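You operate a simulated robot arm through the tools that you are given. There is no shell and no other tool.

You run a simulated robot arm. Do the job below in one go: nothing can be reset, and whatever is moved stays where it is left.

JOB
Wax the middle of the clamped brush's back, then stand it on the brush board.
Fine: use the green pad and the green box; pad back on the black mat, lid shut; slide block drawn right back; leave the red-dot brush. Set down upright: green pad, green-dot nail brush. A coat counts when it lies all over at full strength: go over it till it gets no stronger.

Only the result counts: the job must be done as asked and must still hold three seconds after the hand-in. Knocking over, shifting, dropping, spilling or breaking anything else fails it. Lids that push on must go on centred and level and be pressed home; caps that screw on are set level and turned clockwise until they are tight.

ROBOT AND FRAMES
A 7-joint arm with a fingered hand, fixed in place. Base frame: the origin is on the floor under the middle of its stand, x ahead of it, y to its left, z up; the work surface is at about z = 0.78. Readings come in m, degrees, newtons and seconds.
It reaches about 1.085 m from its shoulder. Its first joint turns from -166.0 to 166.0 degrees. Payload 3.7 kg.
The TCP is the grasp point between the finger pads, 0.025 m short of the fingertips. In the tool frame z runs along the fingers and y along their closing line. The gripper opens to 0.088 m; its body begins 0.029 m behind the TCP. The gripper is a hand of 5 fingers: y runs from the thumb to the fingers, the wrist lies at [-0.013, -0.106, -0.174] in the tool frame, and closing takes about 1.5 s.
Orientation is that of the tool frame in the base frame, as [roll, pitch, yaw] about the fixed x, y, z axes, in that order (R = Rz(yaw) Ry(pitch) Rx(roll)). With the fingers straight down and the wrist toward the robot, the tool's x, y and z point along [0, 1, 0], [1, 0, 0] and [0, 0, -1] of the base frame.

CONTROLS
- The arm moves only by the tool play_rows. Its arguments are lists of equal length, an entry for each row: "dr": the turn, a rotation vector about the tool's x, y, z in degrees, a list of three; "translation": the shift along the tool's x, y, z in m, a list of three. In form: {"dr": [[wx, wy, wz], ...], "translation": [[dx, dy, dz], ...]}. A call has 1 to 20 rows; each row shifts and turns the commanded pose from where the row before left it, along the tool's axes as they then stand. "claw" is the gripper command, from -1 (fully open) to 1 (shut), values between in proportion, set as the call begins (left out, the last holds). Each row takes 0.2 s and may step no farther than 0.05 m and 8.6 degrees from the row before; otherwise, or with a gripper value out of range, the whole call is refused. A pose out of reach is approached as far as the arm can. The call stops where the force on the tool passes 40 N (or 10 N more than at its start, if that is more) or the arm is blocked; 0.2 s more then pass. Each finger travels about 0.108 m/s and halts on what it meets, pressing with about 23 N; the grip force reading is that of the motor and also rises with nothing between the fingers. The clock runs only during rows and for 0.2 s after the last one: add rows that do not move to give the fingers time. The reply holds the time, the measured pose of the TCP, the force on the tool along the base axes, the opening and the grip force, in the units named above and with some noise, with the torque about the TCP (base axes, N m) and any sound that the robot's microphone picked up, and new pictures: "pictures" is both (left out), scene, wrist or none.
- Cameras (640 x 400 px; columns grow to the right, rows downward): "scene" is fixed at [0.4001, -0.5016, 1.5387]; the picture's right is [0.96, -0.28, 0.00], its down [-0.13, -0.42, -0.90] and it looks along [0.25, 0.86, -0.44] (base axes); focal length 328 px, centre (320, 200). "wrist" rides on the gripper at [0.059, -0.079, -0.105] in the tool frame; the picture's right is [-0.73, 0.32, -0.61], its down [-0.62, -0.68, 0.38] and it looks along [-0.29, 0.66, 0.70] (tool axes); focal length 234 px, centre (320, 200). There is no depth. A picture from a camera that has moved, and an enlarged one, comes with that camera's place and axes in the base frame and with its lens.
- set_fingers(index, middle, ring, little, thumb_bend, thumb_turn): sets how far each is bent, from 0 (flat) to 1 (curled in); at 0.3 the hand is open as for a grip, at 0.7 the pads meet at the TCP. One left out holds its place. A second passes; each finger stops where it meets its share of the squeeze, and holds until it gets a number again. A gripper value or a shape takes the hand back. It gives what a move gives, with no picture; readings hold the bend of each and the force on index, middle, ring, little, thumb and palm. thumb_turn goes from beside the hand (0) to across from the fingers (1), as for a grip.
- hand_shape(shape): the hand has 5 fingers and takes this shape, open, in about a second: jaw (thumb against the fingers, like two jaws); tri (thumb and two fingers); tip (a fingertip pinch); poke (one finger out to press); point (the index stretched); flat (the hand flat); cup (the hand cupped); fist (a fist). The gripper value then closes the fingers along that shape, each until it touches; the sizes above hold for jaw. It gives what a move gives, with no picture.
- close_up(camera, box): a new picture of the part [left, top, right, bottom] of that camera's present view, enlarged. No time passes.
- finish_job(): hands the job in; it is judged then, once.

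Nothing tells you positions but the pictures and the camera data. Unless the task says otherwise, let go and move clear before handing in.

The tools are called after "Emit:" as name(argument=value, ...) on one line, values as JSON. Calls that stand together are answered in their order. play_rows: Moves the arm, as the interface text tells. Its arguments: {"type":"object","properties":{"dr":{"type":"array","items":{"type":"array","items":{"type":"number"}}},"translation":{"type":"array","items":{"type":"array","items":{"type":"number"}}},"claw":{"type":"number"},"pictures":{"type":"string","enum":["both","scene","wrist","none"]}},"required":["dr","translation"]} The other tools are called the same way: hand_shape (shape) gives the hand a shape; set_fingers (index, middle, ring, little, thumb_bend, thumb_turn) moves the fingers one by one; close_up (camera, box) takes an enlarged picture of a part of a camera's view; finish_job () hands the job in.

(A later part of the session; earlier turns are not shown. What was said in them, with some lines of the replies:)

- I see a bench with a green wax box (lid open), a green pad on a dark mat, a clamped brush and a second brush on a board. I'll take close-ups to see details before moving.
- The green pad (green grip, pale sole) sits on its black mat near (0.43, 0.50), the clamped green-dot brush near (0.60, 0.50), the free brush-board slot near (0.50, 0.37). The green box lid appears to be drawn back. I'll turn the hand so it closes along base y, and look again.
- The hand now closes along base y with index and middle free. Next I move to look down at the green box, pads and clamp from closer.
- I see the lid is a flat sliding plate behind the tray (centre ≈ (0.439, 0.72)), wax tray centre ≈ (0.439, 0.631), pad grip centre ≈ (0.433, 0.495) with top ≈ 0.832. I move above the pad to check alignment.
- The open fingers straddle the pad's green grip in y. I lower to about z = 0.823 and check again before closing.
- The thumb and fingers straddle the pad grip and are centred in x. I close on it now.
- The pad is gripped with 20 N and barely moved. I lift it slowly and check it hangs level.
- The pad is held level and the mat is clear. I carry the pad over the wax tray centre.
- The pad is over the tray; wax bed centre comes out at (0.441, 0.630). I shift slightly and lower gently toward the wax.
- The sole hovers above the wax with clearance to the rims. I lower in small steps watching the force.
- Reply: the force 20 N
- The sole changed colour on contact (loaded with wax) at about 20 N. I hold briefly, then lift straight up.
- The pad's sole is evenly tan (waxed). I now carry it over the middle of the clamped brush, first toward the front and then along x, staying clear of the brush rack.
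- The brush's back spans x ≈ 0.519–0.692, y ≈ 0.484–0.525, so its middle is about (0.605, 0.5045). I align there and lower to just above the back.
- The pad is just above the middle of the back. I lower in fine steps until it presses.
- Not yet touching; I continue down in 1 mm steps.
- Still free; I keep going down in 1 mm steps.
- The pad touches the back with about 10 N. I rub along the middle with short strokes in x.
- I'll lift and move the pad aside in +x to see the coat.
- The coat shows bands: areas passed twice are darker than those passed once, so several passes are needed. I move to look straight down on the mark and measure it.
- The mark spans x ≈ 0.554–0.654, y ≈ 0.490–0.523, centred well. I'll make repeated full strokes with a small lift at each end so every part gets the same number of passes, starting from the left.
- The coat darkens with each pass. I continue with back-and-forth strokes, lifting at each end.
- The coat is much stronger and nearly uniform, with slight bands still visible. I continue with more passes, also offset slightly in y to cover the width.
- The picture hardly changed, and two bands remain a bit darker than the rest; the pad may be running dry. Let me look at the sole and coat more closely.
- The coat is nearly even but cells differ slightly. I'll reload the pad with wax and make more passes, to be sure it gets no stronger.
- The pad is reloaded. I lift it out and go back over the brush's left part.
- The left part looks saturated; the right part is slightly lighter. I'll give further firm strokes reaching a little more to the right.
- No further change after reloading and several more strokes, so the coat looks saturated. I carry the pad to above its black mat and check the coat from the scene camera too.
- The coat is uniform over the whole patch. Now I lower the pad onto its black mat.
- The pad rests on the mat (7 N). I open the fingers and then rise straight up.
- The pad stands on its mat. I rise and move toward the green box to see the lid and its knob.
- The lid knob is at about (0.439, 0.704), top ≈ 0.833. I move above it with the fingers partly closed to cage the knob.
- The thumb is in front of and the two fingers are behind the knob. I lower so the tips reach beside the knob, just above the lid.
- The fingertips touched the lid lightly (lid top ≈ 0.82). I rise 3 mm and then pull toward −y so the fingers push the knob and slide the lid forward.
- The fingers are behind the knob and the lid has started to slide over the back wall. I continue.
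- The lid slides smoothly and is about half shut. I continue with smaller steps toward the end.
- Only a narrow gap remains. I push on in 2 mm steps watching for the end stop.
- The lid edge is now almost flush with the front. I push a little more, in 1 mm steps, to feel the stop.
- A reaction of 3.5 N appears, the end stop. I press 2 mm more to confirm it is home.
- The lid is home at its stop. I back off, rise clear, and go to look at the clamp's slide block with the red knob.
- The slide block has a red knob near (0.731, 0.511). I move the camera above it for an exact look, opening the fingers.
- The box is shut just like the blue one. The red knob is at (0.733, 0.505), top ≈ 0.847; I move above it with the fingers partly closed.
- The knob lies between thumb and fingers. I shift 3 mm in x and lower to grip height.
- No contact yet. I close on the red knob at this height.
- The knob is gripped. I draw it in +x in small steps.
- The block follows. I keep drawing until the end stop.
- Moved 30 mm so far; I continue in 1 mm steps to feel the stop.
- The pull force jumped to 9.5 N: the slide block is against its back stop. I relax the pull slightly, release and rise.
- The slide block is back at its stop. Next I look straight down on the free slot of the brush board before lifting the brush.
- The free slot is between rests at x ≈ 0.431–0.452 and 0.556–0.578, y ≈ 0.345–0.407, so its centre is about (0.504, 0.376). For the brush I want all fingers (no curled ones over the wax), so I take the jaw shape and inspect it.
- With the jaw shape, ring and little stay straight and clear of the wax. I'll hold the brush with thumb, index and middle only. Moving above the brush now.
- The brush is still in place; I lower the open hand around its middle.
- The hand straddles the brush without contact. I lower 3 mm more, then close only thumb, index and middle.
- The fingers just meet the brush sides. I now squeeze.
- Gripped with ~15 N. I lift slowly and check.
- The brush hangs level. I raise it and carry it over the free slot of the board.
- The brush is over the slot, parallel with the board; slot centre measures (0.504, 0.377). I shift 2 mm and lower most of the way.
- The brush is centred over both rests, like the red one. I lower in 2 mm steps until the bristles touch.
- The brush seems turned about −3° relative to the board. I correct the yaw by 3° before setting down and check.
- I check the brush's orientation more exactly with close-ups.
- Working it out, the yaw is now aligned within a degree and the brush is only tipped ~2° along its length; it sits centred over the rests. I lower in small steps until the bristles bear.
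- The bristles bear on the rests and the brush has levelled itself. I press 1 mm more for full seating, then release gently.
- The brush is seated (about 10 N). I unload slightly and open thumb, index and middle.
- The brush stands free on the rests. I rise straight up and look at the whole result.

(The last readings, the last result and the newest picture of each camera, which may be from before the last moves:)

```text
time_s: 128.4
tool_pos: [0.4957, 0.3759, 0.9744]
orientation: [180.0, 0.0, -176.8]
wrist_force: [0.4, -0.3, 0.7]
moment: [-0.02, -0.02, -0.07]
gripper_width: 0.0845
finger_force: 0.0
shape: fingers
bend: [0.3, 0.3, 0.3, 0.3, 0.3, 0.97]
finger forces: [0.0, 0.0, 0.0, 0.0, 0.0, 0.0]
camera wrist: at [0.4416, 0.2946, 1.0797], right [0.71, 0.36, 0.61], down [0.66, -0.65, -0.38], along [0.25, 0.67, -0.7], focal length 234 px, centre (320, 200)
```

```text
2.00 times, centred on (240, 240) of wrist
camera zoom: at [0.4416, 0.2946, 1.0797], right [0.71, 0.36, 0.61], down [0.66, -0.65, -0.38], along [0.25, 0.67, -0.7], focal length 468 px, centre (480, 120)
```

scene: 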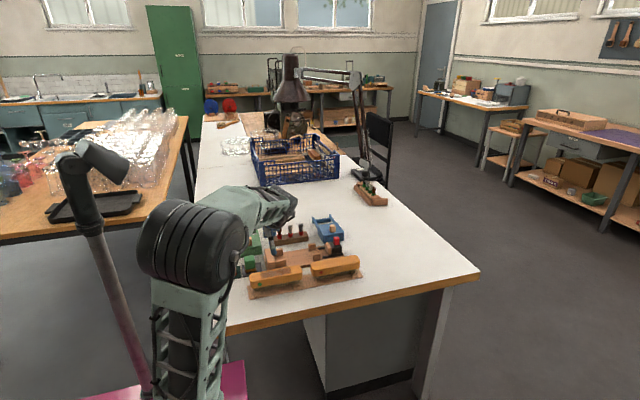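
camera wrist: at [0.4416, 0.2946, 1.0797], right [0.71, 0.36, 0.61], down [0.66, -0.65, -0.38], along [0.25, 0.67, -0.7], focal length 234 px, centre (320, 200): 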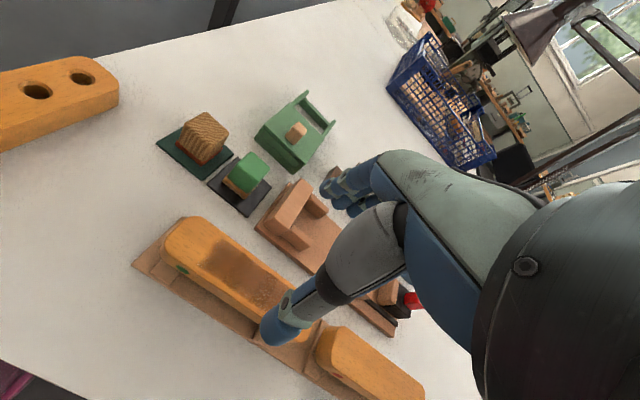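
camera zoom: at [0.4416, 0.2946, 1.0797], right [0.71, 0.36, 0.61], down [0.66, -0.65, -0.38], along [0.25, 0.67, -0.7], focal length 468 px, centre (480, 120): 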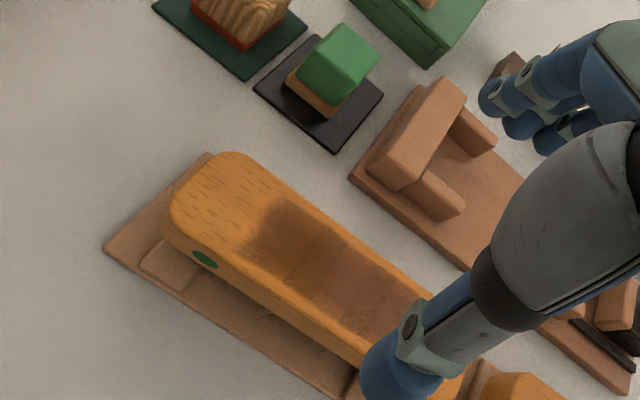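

The green-dot brush stands on the board next to the red one. I check the slide block and the other items with close-ups.

Emit:
close_up(camera="scene", box=[296, 220, 376, 270])

Emit:
close_up(camera="scene", box=[240, 250, 368, 330])

```text
8.00 times, centred on (336, 245) of scene
camera zoom: at [0.4001, -0.5016, 1.5387], right [0.96, -0.28, 0.0], down [-0.13, -0.42, -0.9], along [0.25, 0.86, -0.44], focal length 2624 px, centre (192, -160)
```

zoom: 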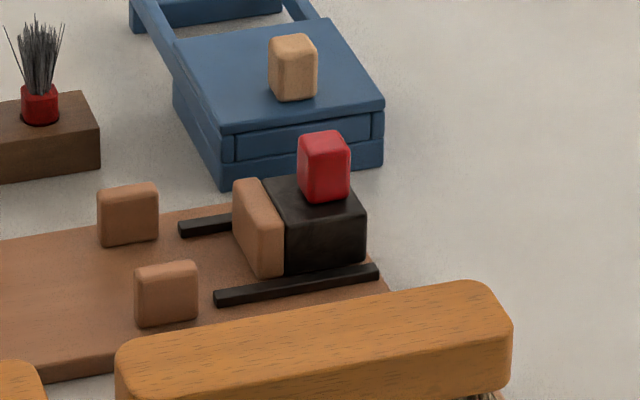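

```text
5.00 times, centred on (304, 290) of scene
camera zoom: at [0.4001, -0.5016, 1.5387], right [0.96, -0.28, 0.0], down [-0.13, -0.42, -0.9], along [0.25, 0.86, -0.44], focal length 1640 px, centre (400, -250)
```

zoom: 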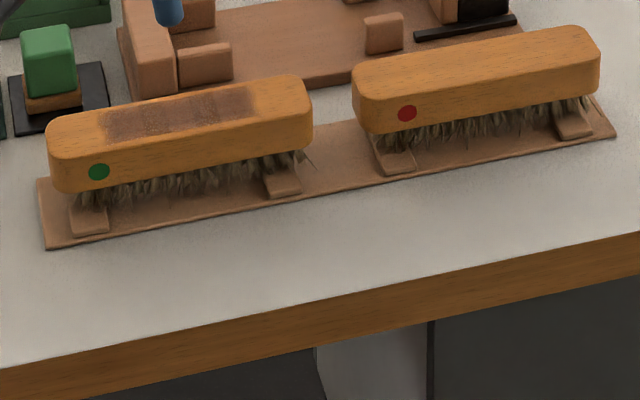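

Everything is in place. To be certain the slide is fully back, I'll grip its knob once more and test-pull gently; first I turn the hand back and go above it.

Emit:
hand_shape(shape="tri")

Emit:
play_rows(dr=[[0, 0, 3.0], [0, 0, 0], [0, 0, 0], [0, 0, 0], [0, 0, 0], [0, 0, 0], [0, 0, 0], [0, 0, 0]], translation=[[0, 0, 0], [-0.0448, 0.0215, 0], [-0.0448, 0.0215, 0], [-0.0448, 0.0215, 0], [-0.0448, 0.0215, 0], [-0.0448, 0.0215, 0], [-0.0448, 0.0215, 0], [0, 0, 0]], claw=-0.37)

Emit:
close_up(camera="wrist", box=[160, 180, 416, 340])

Emit:
close_up(camera="scene", box=[200, 220, 328, 300])

```text
time_s: 129.3
tool_pos: [0.4963, 0.376, 0.9745]
orientation: [-180.0, 0.0, -177.0]
wrist_force: [0.2, 0.4, -0.2]
moment: [0.01, 0.01, 0.02]
gripper_width: 0.0879
finger_force: 0.0
shape: tri
bend: [0.3, 0.3, 0.99, 0.99, 0.3, 0.97]
finger forces: [0.0, 0.1, 0.0, 0.0, 0.1, 0.1]
```

```text
time_s: 131.1
tool_pos: [0.7676, 0.5051, 0.9708]
orientation: [-179.9, 0.0, 180.0]
wrist_force: [-0.3, -0.4, 0.3]
moment: [-0.02, -0.01, 0.02]
gripper_width: 0.0605
finger_force: 0.1
shape: tri
bend: [0.73, 0.37, 0.99, 0.99, 0.59, 0.99]
finger forces: [0.1, 0.0, 0.0, 0.0, 0.0, 0.0]
camera wrist: at [0.709, 0.4265, 1.0763], right [0.73, 0.32, 0.61], down [0.62, -0.68, -0.38], along [0.29, 0.66, -0.7], focal length 234 px, centre (320, 200)
```

scene: 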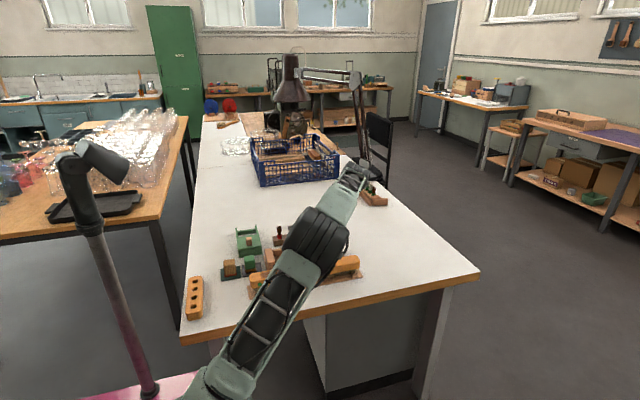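
wrist: 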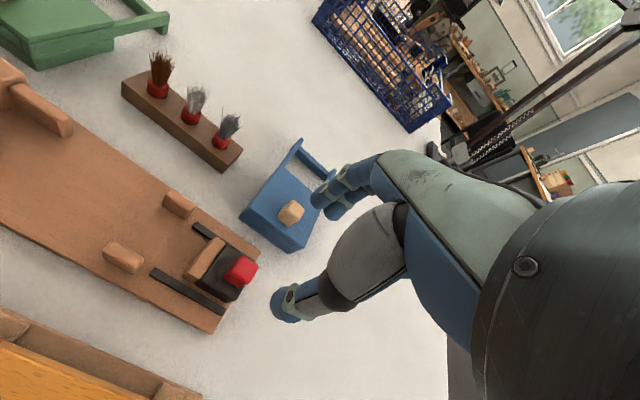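

```text
2.50 times, centred on (288, 260) of wrist
camera zoom: at [0.709, 0.4265, 1.0763], right [0.73, 0.32, 0.61], down [0.62, -0.68, -0.38], along [0.29, 0.66, -0.7], focal length 585 px, centre (400, 50)
```

zoom: 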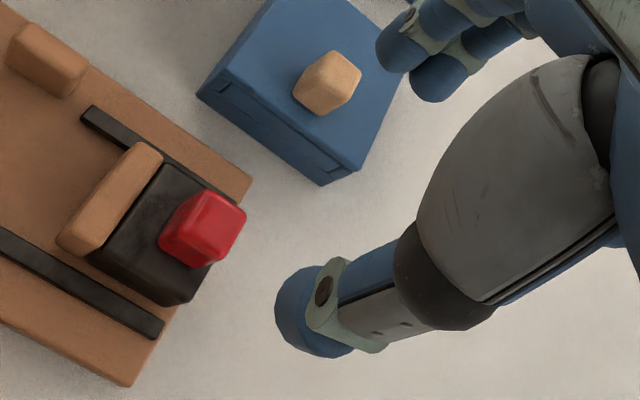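

```text
5.00 times, centred on (264, 260) of scene
camera zoom: at [0.4001, -0.5016, 1.5387], right [0.96, -0.28, 0.0], down [-0.13, -0.42, -0.9], along [0.25, 0.86, -0.44], focal length 1640 px, centre (600, -100)
```

zoom: 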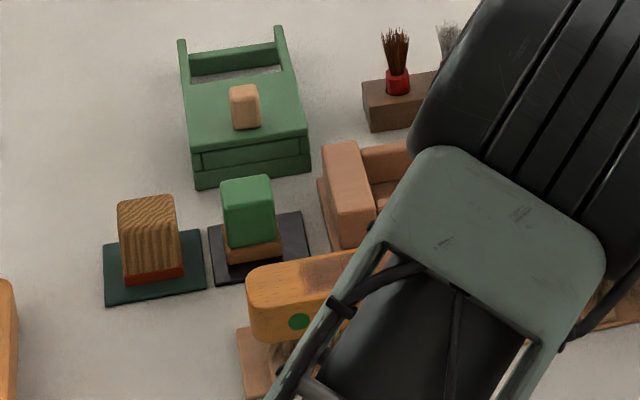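

The knob is at about (0.763, 0.504). I lower onto it as before.

Emit:
play_rows(dr=[[0, 0, 0], [0, 0, 0], [0, 0, 0], [0, 0, 0], [0, 0, 0]], translation=[[0.003, 0, 0.04], [0, 0, 0.04], [0, 0, 0.02], [0, 0, 0.014], [0, 0, 0]], pictures="none")

Emit:
close_up(camera="wrist", box=[180, 180, 436, 340])

```text
time_s: 132.3
tool_pos: [0.7634, 0.5063, 0.86]
orientation: [179.9, -0.1, -179.9]
wrist_force: [0.2, -0.2, -0.7]
moment: [0.02, 0.04, -0.03]
gripper_width: 0.0603
finger_force: 0.1
shape: tri
bend: [0.73, 0.37, 0.99, 0.99, 0.59, 0.99]
finger forces: [0.0, 0.0, 0.0, 0.0, 0.1, 0.0]
```

```text
2.50 times, centred on (308, 260) of wrist
camera zoom: at [0.7034, 0.427, 0.9649], right [0.73, 0.32, 0.61], down [0.62, -0.68, -0.38], along [0.29, 0.66, -0.7], focal length 585 px, centre (350, 50)
```

zoom: 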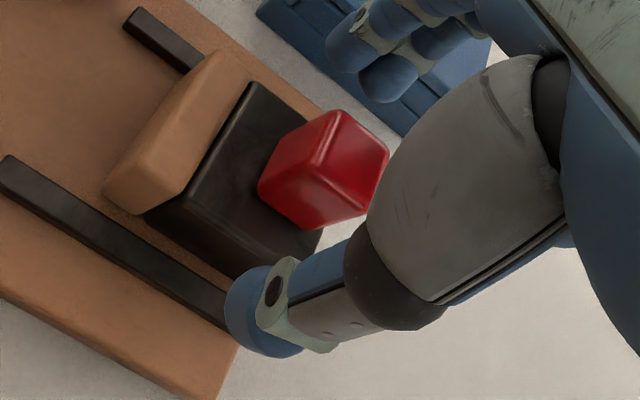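

Emit:
play_rows(dr=[[0, 0, 0], [0, 0, 0], [0, 0, 0], [0, 0, 0], [0, 0, 0], [0, 0, 0], [0, 0, 0], [0, 0, 0]], translation=[[0, -0.001, 0.003], [0, 0, 0], [0, 0, 0], [0, 0, 0], [0, 0, 0], [0, 0, 0], [0, 0, 0], [0, 0, 0]], claw=1, pictures="none")

Emit:
play_rows(dr=[[0, 0, 0], [0, 0, 0], [0, 0, 0]], translation=[[-0.001, 0, 0], [-0.001, 0, 0], [0, 0, 0]], pictures="none")

Emit:
close_up(camera="wrist", box=[180, 180, 436, 340])

```text
time_s: 134.1
tool_pos: [0.7629, 0.5046, 0.8573]
orientation: [180.0, 0.0, -179.8]
wrist_force: [-1.3, 0.1, -0.6]
moment: [0.01, 0.03, 0.02]
gripper_width: 0.0173
finger_force: 23.1
shape: tri
bend: [0.73, 0.59, 1.0, 1.0, 0.75, 1.0]
finger forces: [10.3, 9.9, 0.0, 0.0, 20.4, 0.0]
```

```text
time_s: 134.9
tool_pos: [0.7632, 0.5054, 0.8563]
orientation: [-179.9, -0.1, -180.0]
wrist_force: [-8.8, -2.3, -2.5]
moment: [-0.05, 0.17, 0.06]
gripper_width: 0.0173
finger_force: 22.9
shape: tri
bend: [0.73, 0.59, 1.0, 1.0, 0.75, 1.0]
finger forces: [9.7, 9.6, 0.1, 0.1, 21.5, 0.1]
```

```text
2.50 times, centred on (308, 260) of wrist
camera zoom: at [0.7055, 0.4266, 0.9626], right [0.73, 0.32, 0.61], down [0.62, -0.68, -0.38], along [0.29, 0.66, -0.7], focal length 585 px, centre (350, 50)
```

zoom: 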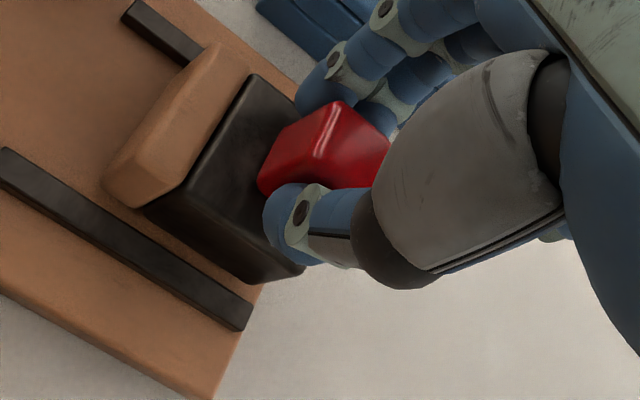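

Only 2 mm of pull gives 9 N at once with no movement: the slide is at its stop. I relax, release, and rise clear.

Emit:
play_rows(dr=[[0, 0, 0], [0, 0, 0], [0, 0, 0], [0, 0, 0], [0, 0, 0], [0, 0, 0], [0, 0, 0]], translation=[[0.001, 0, 0], [0, 0, 0], [0, 0, 0], [0, 0, 0], [0, 0, 0], [0, 0, 0], [0, 0, 0]], claw=-0.37, pictures="none")

Emit:
play_rows(dr=[[0, 0, 0], [0, 0, 0], [0, 0, 0], [0, 0, 0], [0, 0, 0], [0, 0, 0], [0, 0, 0], [0, 0, 0], [0, 0, 0], [0, 0, 0], [0, 0, 0], [0, 0, 0], [0, 0, 0]], translation=[[0, 0, -0.015], [0, 0, -0.03], [0, 0, -0.045], [0, 0, -0.045], [0, 0, -0.045], [0.045, -0.01, -0.01], [0.045, -0.01, -0.01], [0.045, -0.01, -0.01], [0.045, -0.01, -0.01], [0.045, -0.01, -0.01], [0.045, -0.01, -0.01], [0.045, -0.01, -0.01], [0, 0, 0]])

Emit:
close_up(camera="scene", box=[200, 210, 360, 310])

Emit:
close_up(camera="wrist", box=[60, 120, 380, 320])

```text
time_s: 136.5
tool_pos: [0.765, 0.505, 0.8562]
orientation: [-180.0, 0.0, -179.9]
wrist_force: [-0.4, -0.5, -0.2]
moment: [0.01, 0.01, 0.04]
gripper_width: 0.0597
finger_force: 0.2
shape: tri
bend: [0.73, 0.38, 0.99, 0.99, 0.59, 1.0]
finger forces: [0.0, 0.0, 0.1, 0.0, 0.0, 0.1]
```

```text
time_s: 139.3
tool_pos: [0.448, 0.4357, 1.1062]
orientation: [-180.0, -0.1, -180.0]
wrist_force: [-0.3, -0.6, 0.4]
moment: [0.05, -0.01, 0.0]
gripper_width: 0.06
finger_force: 0.1
shape: tri
bend: [0.73, 0.38, 0.99, 0.99, 0.59, 0.99]
finger forces: [0.1, 0.0, 0.0, 0.0, 0.0, 0.0]
camera wrist: at [0.3899, 0.3572, 1.2106], right [0.73, 0.32, 0.61], down [0.62, -0.68, -0.38], along [0.29, 0.66, -0.7], focal length 234 px, centre (320, 200)
```

scene: 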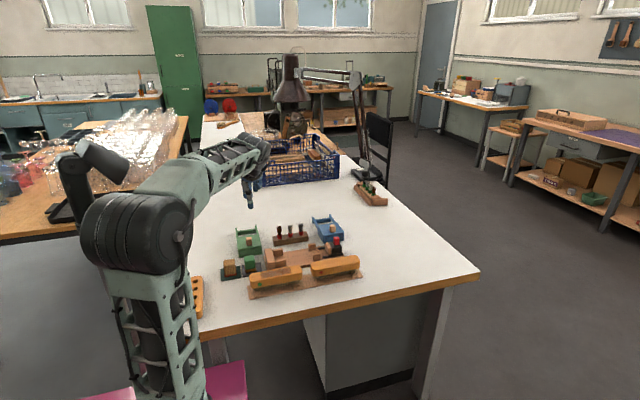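
wrist: 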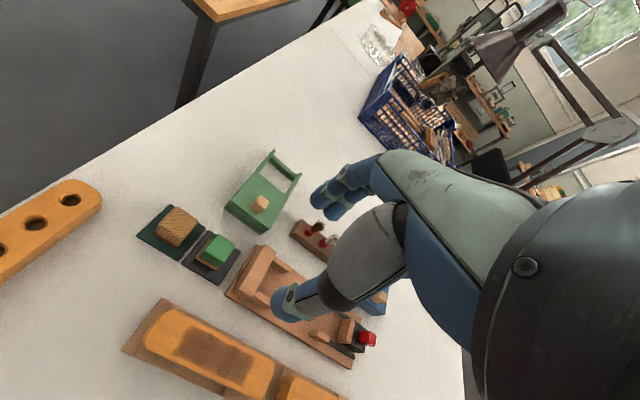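

```text
4.00 times, centred on (280, 260) of scene
camera zoom: at [0.4001, -0.5016, 1.5387], right [0.96, -0.28, 0.0], down [-0.13, -0.42, -0.9], along [0.25, 0.86, -0.44], focal length 1312 px, centre (480, -40)
```

zoom: 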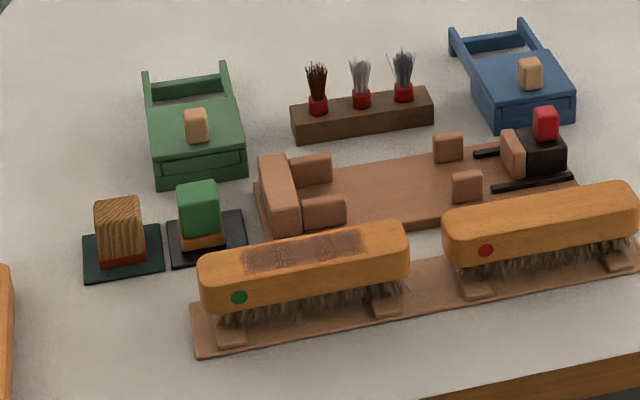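

```text
2.00 times, centred on (220, 220) of wrist
camera zoom: at [0.3899, 0.3572, 1.2106], right [0.73, 0.32, 0.61], down [0.62, -0.68, -0.38], along [0.29, 0.66, -0.7], focal length 468 px, centre (520, 160)
```

zoom: 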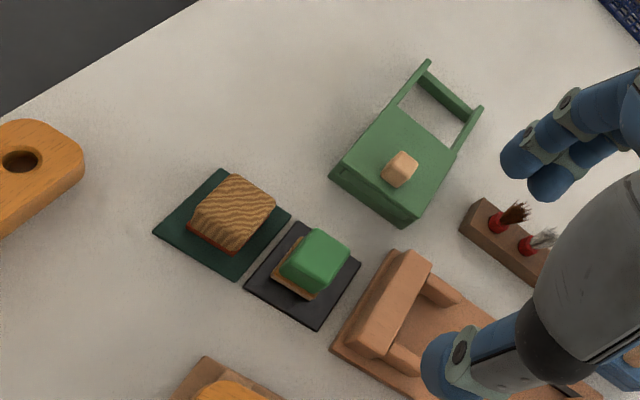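

Everything looks placed; one last close look at the coat before handing in.

Emit:
close_up(camera="scene", box=[248, 262, 304, 297])

Emit:
close_up(camera="wrist", box=[120, 290, 296, 400])

```text
11.43 times, centred on (276, 280) of scene
camera zoom: at [0.4001, -0.5016, 1.5387], right [0.96, -0.28, 0.0], down [-0.13, -0.42, -0.9], along [0.25, 0.86, -0.44], focal length 3749 px, centre (823, -709)
```

zoom: 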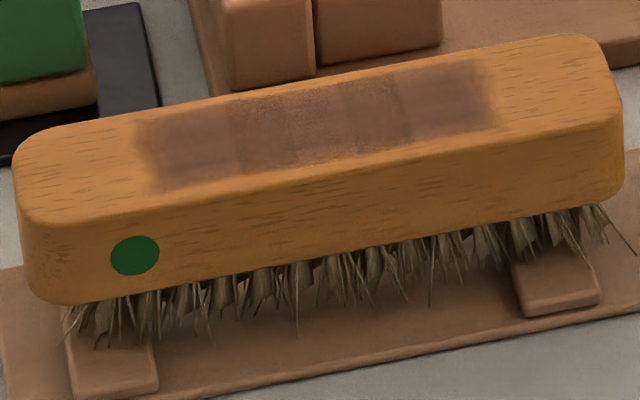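

```text
3.64 times, centred on (208, 345) of wrist
camera zoom: at [0.3899, 0.3572, 1.2106], right [0.73, 0.32, 0.61], down [0.62, -0.68, -0.38], along [0.29, 0.66, -0.7], focal length 852 px, centre (727, -327)
```

zoom: 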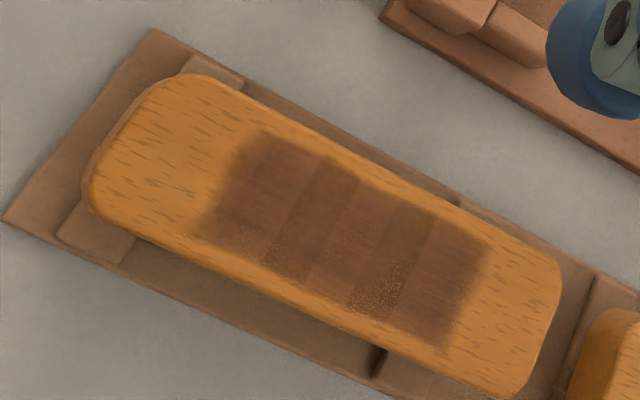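

The coat is even over the whole middle patch, and both the brush and the pad stand upright where they belong. The box is shut, the slide block is against its stop, and the hand is clear, so I hand the job in.

Emit:
finish_job()

```text
The job is handed in.
```

The job is done and handed in; I don't have the verdict yet.

- **Wax:** The middle of the green-dot brush's back is waxed with the green pad from the green box. I reloaded the pad once and kept going over it until further strokes made no visible change. Faint bands still show in close-up, which I took to be texture rather than thin wax.
- **Pad:** It is back upright on the black mat.
- **Box:** The green box lid is slid shut against its stop.
- **Slide block:** It is drawn right back. I gripped it again afterwards and pulled, and it did not move.
- **Brush:** The green-dot brush stands upright, bristles down, in the free slot of the brush board.
- **The rest:** I did not touch the red-dot brush, and nothing else looks to have moved.
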